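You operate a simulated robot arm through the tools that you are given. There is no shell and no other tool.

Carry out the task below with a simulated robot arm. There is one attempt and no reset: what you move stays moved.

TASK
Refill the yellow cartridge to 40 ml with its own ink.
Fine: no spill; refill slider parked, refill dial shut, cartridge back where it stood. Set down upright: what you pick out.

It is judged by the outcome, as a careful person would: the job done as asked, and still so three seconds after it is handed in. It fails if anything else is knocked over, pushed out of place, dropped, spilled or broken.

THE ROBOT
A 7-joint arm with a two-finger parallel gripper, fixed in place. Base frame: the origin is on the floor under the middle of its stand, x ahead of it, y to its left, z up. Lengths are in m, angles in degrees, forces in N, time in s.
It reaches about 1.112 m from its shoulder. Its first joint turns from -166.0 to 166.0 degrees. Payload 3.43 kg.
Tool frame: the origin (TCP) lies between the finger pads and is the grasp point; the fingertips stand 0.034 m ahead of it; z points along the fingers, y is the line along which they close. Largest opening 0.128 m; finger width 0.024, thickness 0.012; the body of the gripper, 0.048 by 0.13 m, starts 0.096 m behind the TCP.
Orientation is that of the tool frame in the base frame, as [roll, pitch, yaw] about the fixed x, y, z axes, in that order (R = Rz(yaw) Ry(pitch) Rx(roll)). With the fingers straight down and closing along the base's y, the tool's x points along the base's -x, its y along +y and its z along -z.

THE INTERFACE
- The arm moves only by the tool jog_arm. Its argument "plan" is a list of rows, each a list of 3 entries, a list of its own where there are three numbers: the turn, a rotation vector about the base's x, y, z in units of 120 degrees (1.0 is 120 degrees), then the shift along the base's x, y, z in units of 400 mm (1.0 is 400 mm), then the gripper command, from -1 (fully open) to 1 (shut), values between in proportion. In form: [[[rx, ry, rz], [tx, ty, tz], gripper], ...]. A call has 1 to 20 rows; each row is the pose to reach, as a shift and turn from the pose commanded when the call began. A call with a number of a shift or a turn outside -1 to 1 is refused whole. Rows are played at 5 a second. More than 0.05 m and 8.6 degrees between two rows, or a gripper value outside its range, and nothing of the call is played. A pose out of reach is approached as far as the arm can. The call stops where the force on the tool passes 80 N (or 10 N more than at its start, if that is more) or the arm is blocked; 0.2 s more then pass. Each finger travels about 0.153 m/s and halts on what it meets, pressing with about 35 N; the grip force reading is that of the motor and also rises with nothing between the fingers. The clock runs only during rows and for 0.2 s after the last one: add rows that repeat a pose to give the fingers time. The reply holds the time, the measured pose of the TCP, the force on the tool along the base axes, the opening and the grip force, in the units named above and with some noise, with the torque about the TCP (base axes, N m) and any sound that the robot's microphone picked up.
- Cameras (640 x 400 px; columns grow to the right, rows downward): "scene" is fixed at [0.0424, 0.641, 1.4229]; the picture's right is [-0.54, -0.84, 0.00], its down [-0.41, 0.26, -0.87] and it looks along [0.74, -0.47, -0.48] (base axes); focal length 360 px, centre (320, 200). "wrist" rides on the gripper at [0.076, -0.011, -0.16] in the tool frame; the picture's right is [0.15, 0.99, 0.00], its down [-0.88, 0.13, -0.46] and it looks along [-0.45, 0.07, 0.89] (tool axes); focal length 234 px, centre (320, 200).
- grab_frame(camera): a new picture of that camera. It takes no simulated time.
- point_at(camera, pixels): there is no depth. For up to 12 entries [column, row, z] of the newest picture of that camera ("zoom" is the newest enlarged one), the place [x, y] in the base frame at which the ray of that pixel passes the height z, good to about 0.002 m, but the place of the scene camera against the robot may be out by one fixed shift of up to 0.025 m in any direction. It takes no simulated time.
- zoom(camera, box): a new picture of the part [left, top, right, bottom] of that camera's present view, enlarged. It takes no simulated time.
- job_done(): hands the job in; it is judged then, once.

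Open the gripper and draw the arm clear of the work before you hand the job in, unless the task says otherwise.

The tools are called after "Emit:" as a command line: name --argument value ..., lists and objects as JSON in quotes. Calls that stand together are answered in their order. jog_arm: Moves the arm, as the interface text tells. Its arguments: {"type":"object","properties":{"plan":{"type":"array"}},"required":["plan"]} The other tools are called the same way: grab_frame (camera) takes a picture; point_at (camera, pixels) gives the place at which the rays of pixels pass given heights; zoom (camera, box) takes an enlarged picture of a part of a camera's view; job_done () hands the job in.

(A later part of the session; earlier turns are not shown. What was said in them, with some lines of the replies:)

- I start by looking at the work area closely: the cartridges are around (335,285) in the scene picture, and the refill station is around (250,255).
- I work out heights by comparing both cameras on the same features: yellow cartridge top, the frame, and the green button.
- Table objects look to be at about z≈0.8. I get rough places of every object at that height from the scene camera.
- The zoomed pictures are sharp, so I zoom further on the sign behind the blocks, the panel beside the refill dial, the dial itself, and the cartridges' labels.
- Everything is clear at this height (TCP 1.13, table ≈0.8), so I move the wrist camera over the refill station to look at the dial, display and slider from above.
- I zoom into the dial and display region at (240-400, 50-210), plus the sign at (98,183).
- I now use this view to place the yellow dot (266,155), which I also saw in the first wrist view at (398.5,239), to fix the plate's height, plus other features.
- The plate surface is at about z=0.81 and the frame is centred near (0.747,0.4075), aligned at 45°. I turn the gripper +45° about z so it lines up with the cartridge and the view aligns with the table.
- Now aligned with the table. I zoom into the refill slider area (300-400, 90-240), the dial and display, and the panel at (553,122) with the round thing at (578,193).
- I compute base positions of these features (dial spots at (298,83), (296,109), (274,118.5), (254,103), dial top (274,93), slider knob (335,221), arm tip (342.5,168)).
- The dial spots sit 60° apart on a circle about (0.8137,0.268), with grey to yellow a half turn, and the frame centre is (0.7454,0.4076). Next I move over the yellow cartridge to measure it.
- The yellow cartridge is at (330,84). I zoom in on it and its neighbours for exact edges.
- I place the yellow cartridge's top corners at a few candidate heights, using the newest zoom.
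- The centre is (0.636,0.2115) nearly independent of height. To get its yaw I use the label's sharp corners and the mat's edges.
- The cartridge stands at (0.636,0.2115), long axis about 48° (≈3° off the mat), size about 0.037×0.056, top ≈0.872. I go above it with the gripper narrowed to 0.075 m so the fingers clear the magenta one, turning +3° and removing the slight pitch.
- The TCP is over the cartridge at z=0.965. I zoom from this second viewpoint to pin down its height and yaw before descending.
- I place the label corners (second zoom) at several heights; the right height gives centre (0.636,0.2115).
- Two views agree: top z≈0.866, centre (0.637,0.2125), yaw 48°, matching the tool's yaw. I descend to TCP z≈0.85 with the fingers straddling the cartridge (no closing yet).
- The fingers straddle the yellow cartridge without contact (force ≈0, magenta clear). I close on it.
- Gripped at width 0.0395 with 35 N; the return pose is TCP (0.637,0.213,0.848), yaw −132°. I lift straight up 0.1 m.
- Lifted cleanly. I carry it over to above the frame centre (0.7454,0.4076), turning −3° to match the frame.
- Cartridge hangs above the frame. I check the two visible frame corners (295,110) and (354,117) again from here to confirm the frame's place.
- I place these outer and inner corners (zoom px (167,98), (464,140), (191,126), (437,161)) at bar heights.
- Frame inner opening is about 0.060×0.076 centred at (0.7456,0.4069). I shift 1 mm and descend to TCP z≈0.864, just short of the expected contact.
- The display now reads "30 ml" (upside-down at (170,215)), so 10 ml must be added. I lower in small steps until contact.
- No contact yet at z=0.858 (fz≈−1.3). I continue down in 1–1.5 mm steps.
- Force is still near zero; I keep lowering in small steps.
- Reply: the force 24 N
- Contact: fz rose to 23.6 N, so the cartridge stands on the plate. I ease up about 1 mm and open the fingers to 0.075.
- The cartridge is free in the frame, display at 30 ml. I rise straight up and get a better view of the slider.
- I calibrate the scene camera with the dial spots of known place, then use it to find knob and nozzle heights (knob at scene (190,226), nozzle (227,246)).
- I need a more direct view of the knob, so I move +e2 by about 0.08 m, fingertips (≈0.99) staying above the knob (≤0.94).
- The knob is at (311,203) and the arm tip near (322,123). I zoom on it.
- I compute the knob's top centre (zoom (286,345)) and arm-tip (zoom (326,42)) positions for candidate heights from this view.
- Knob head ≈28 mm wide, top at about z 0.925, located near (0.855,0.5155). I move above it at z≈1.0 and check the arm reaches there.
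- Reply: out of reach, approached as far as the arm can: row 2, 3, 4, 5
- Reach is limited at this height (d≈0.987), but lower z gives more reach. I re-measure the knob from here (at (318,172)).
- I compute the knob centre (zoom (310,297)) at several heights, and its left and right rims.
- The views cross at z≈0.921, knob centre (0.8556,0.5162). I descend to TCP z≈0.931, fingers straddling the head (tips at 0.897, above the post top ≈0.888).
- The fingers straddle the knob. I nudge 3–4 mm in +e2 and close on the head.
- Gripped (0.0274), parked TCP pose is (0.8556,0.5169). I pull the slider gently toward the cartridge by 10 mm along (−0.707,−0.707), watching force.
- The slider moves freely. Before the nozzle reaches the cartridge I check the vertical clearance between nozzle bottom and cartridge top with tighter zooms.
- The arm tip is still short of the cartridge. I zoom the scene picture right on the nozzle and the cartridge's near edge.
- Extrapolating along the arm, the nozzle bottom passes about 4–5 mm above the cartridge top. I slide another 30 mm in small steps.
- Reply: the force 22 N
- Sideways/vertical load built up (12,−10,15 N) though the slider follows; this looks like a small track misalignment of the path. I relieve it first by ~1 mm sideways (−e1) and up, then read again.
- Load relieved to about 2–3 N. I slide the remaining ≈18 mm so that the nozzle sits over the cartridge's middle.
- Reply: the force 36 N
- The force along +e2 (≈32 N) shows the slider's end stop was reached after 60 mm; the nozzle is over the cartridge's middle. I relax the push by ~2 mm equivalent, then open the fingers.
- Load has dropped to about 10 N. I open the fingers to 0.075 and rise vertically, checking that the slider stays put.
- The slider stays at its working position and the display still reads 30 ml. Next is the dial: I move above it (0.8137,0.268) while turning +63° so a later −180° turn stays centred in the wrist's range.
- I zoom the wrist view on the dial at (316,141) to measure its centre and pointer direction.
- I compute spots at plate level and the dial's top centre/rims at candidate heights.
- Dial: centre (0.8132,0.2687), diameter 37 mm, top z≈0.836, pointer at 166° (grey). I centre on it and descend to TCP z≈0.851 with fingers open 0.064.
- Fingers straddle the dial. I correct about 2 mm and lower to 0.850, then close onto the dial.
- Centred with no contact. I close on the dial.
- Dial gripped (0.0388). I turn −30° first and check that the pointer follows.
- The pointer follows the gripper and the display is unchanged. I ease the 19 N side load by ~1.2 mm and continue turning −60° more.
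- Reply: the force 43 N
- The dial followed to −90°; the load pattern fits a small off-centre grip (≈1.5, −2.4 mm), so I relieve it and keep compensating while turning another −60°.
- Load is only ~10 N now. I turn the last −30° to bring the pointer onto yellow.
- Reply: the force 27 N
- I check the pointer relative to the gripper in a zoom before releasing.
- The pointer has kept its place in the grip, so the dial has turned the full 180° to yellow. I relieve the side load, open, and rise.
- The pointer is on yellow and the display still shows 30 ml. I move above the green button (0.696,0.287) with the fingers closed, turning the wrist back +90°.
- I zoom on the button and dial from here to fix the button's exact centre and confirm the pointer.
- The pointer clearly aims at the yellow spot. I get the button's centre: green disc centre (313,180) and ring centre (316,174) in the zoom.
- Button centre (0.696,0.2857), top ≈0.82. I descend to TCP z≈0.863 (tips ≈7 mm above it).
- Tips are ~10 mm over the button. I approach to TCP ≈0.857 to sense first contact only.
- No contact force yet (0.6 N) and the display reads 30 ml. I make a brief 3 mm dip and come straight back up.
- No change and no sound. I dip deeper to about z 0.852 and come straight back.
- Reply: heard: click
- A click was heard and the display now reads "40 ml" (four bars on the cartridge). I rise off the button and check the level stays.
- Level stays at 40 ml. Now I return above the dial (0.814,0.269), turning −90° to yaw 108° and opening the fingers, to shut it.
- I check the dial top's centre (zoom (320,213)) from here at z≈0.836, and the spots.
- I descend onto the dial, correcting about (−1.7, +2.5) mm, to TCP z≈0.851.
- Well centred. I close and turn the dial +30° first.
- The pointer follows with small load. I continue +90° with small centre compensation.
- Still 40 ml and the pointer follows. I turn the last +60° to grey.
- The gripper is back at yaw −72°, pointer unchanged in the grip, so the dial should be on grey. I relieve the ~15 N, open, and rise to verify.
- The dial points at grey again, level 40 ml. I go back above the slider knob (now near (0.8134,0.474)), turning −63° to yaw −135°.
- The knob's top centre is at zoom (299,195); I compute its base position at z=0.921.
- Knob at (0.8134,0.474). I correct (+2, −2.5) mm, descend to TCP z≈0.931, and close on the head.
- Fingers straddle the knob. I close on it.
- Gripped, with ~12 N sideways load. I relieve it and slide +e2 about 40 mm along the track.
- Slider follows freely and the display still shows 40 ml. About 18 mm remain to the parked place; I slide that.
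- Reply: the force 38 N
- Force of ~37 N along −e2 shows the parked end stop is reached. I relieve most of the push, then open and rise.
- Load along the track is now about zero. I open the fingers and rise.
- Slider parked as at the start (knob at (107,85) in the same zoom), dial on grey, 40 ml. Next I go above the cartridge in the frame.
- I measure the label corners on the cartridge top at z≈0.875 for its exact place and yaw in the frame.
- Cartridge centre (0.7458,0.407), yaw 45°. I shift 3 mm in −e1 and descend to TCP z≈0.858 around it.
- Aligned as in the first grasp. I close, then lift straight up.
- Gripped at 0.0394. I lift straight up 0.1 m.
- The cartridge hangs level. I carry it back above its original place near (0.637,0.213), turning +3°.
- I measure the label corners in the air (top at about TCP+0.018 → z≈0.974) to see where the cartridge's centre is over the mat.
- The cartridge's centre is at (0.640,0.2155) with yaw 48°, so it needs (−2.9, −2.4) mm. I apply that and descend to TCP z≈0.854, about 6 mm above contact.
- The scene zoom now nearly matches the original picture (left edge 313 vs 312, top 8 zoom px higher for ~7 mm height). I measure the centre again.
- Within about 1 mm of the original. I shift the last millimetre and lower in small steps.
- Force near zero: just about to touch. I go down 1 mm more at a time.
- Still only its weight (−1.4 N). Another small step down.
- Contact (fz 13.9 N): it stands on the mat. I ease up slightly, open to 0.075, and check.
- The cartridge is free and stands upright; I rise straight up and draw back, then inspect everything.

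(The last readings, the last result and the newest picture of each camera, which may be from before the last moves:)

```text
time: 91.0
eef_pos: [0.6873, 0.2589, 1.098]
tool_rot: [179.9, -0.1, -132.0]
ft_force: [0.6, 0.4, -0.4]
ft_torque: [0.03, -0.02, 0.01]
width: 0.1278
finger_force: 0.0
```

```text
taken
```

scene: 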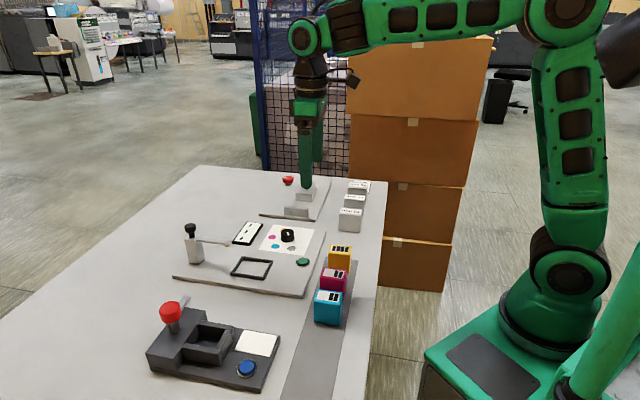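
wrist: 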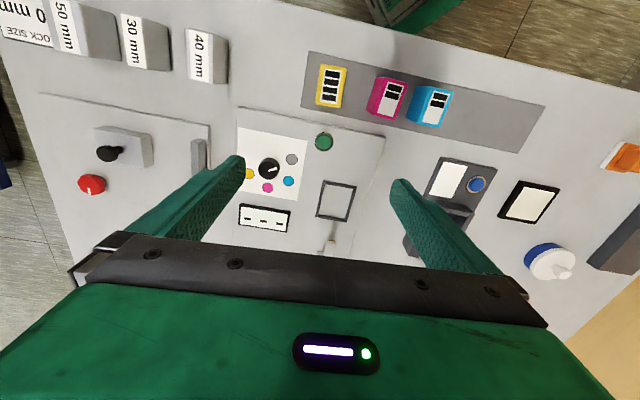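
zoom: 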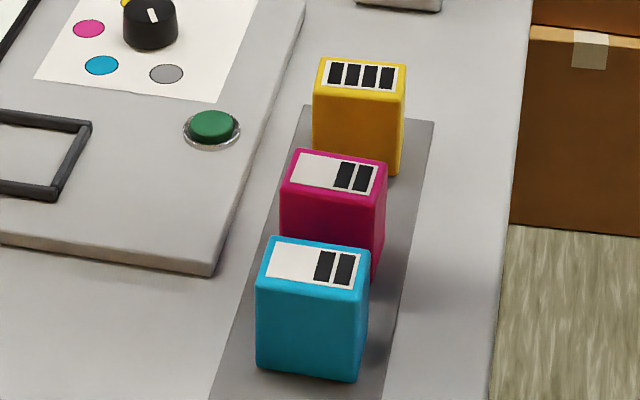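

The yellow cartridge, now with four bars, matches its original outline in the same zoom. I check slider and dial against the initial zooms once more.

Emit:
zoom --camera "scene" --box '[165, 215, 245, 265]'

Emit:
zoom --camera "scene" --box '[225, 215, 325, 277]'

Emit:
zoom --camera "wrist" --box '[230, 120, 330, 240]'

```text
8.00 times, centred on (205, 240) of scene
```

zoom: 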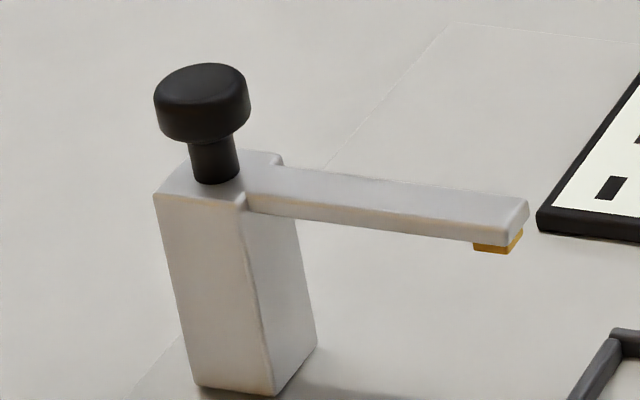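

```text
6.40 times, centred on (275, 246) of scene
```

zoom: 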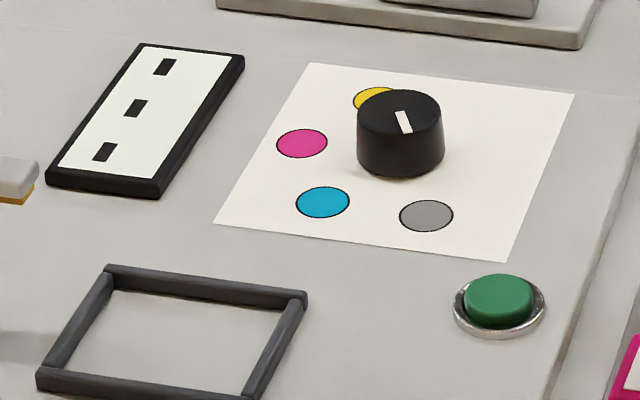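

```text
3.33 times, centred on (280, 180) of wrist
```

zoom: 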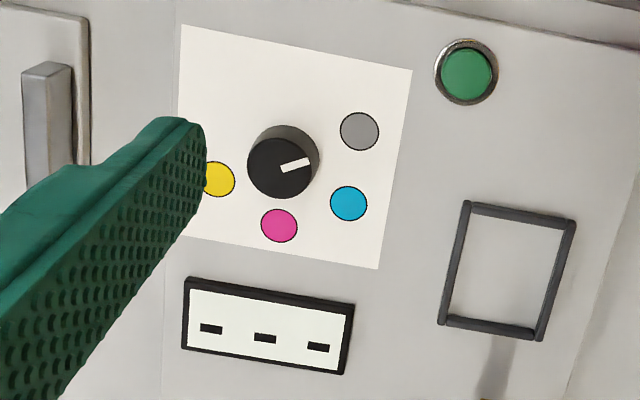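

Slider (within ~0.5 mm of the initial picture), dial on grey, and display blank match the start. I draw the arm back to near its start pose with the gripper open.

Emit:
jog_arm --plan '[[[0, 0, 0], [-0.03, -0.09, 0.03], -1], [[0, 0, 0], [-0.06, -0.18, 0.06], -1], [[0, 0, 0], [-0.09, -0.28, 0.08], -1], [[0, 0, 0], [-0.12, -0.38, 0.08], -1], [[0, 0, 0], [-0.15, -0.48, 0.08], -1], [[0, 0, 0], [-0.19, -0.58, 0.08], -1], [[0, 0, 0], [-0.19, -0.58, 0.08], -1]]'

Emit:
grab_frame --camera "scene"

```text
time: 92.6
eef_pos: [0.6093, 0.0249, 1.1297]
tool_rot: [179.8, -0.1, -132.0]
ft_force: [-0.3, 0.1, 0.5]
ft_torque: [0.01, -0.01, -0.03]
width: 0.128
finger_force: 0.1
```

```text
taken
```

scene: 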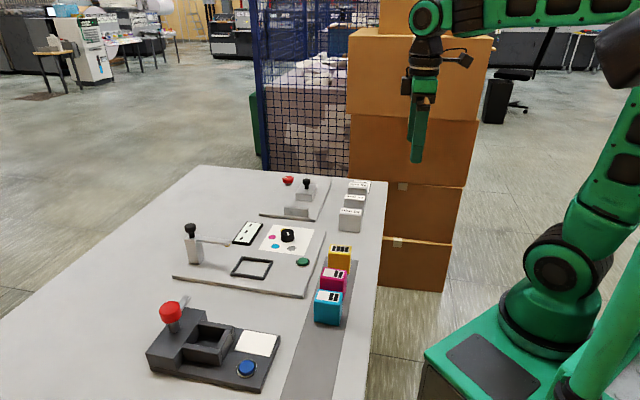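

Everything stands as at the start: yellow cartridge at (340,257) with four bars, slider parked, dial shut, nothing else disturbed, and the arm clear with the gripper open. I hand the job in.

Emit:
job_done

```text
The job is handed in.
```

The yellow cartridge is refilled to 40 ml with yellow ink and stands upright back in its place. I've handed the job in; no verdict has come back yet.

- **Fill:** the display read 30 ml before and 40 ml after one press of the green button. The cartridge label now shows four bars instead of three.
- **Cartridge:** it is within about 1 mm of where it stood, at the same angle.
- **Dial:** it is turned back to grey (shut), with the pointer where it started.
- **Slider:** it is back against its parked stop, about 0.5 mm from its original position in the picture.
- **Surroundings:** I saw no spill, and no other object looks moved in the final pictures. The arm is drawn clear with the gripper open.
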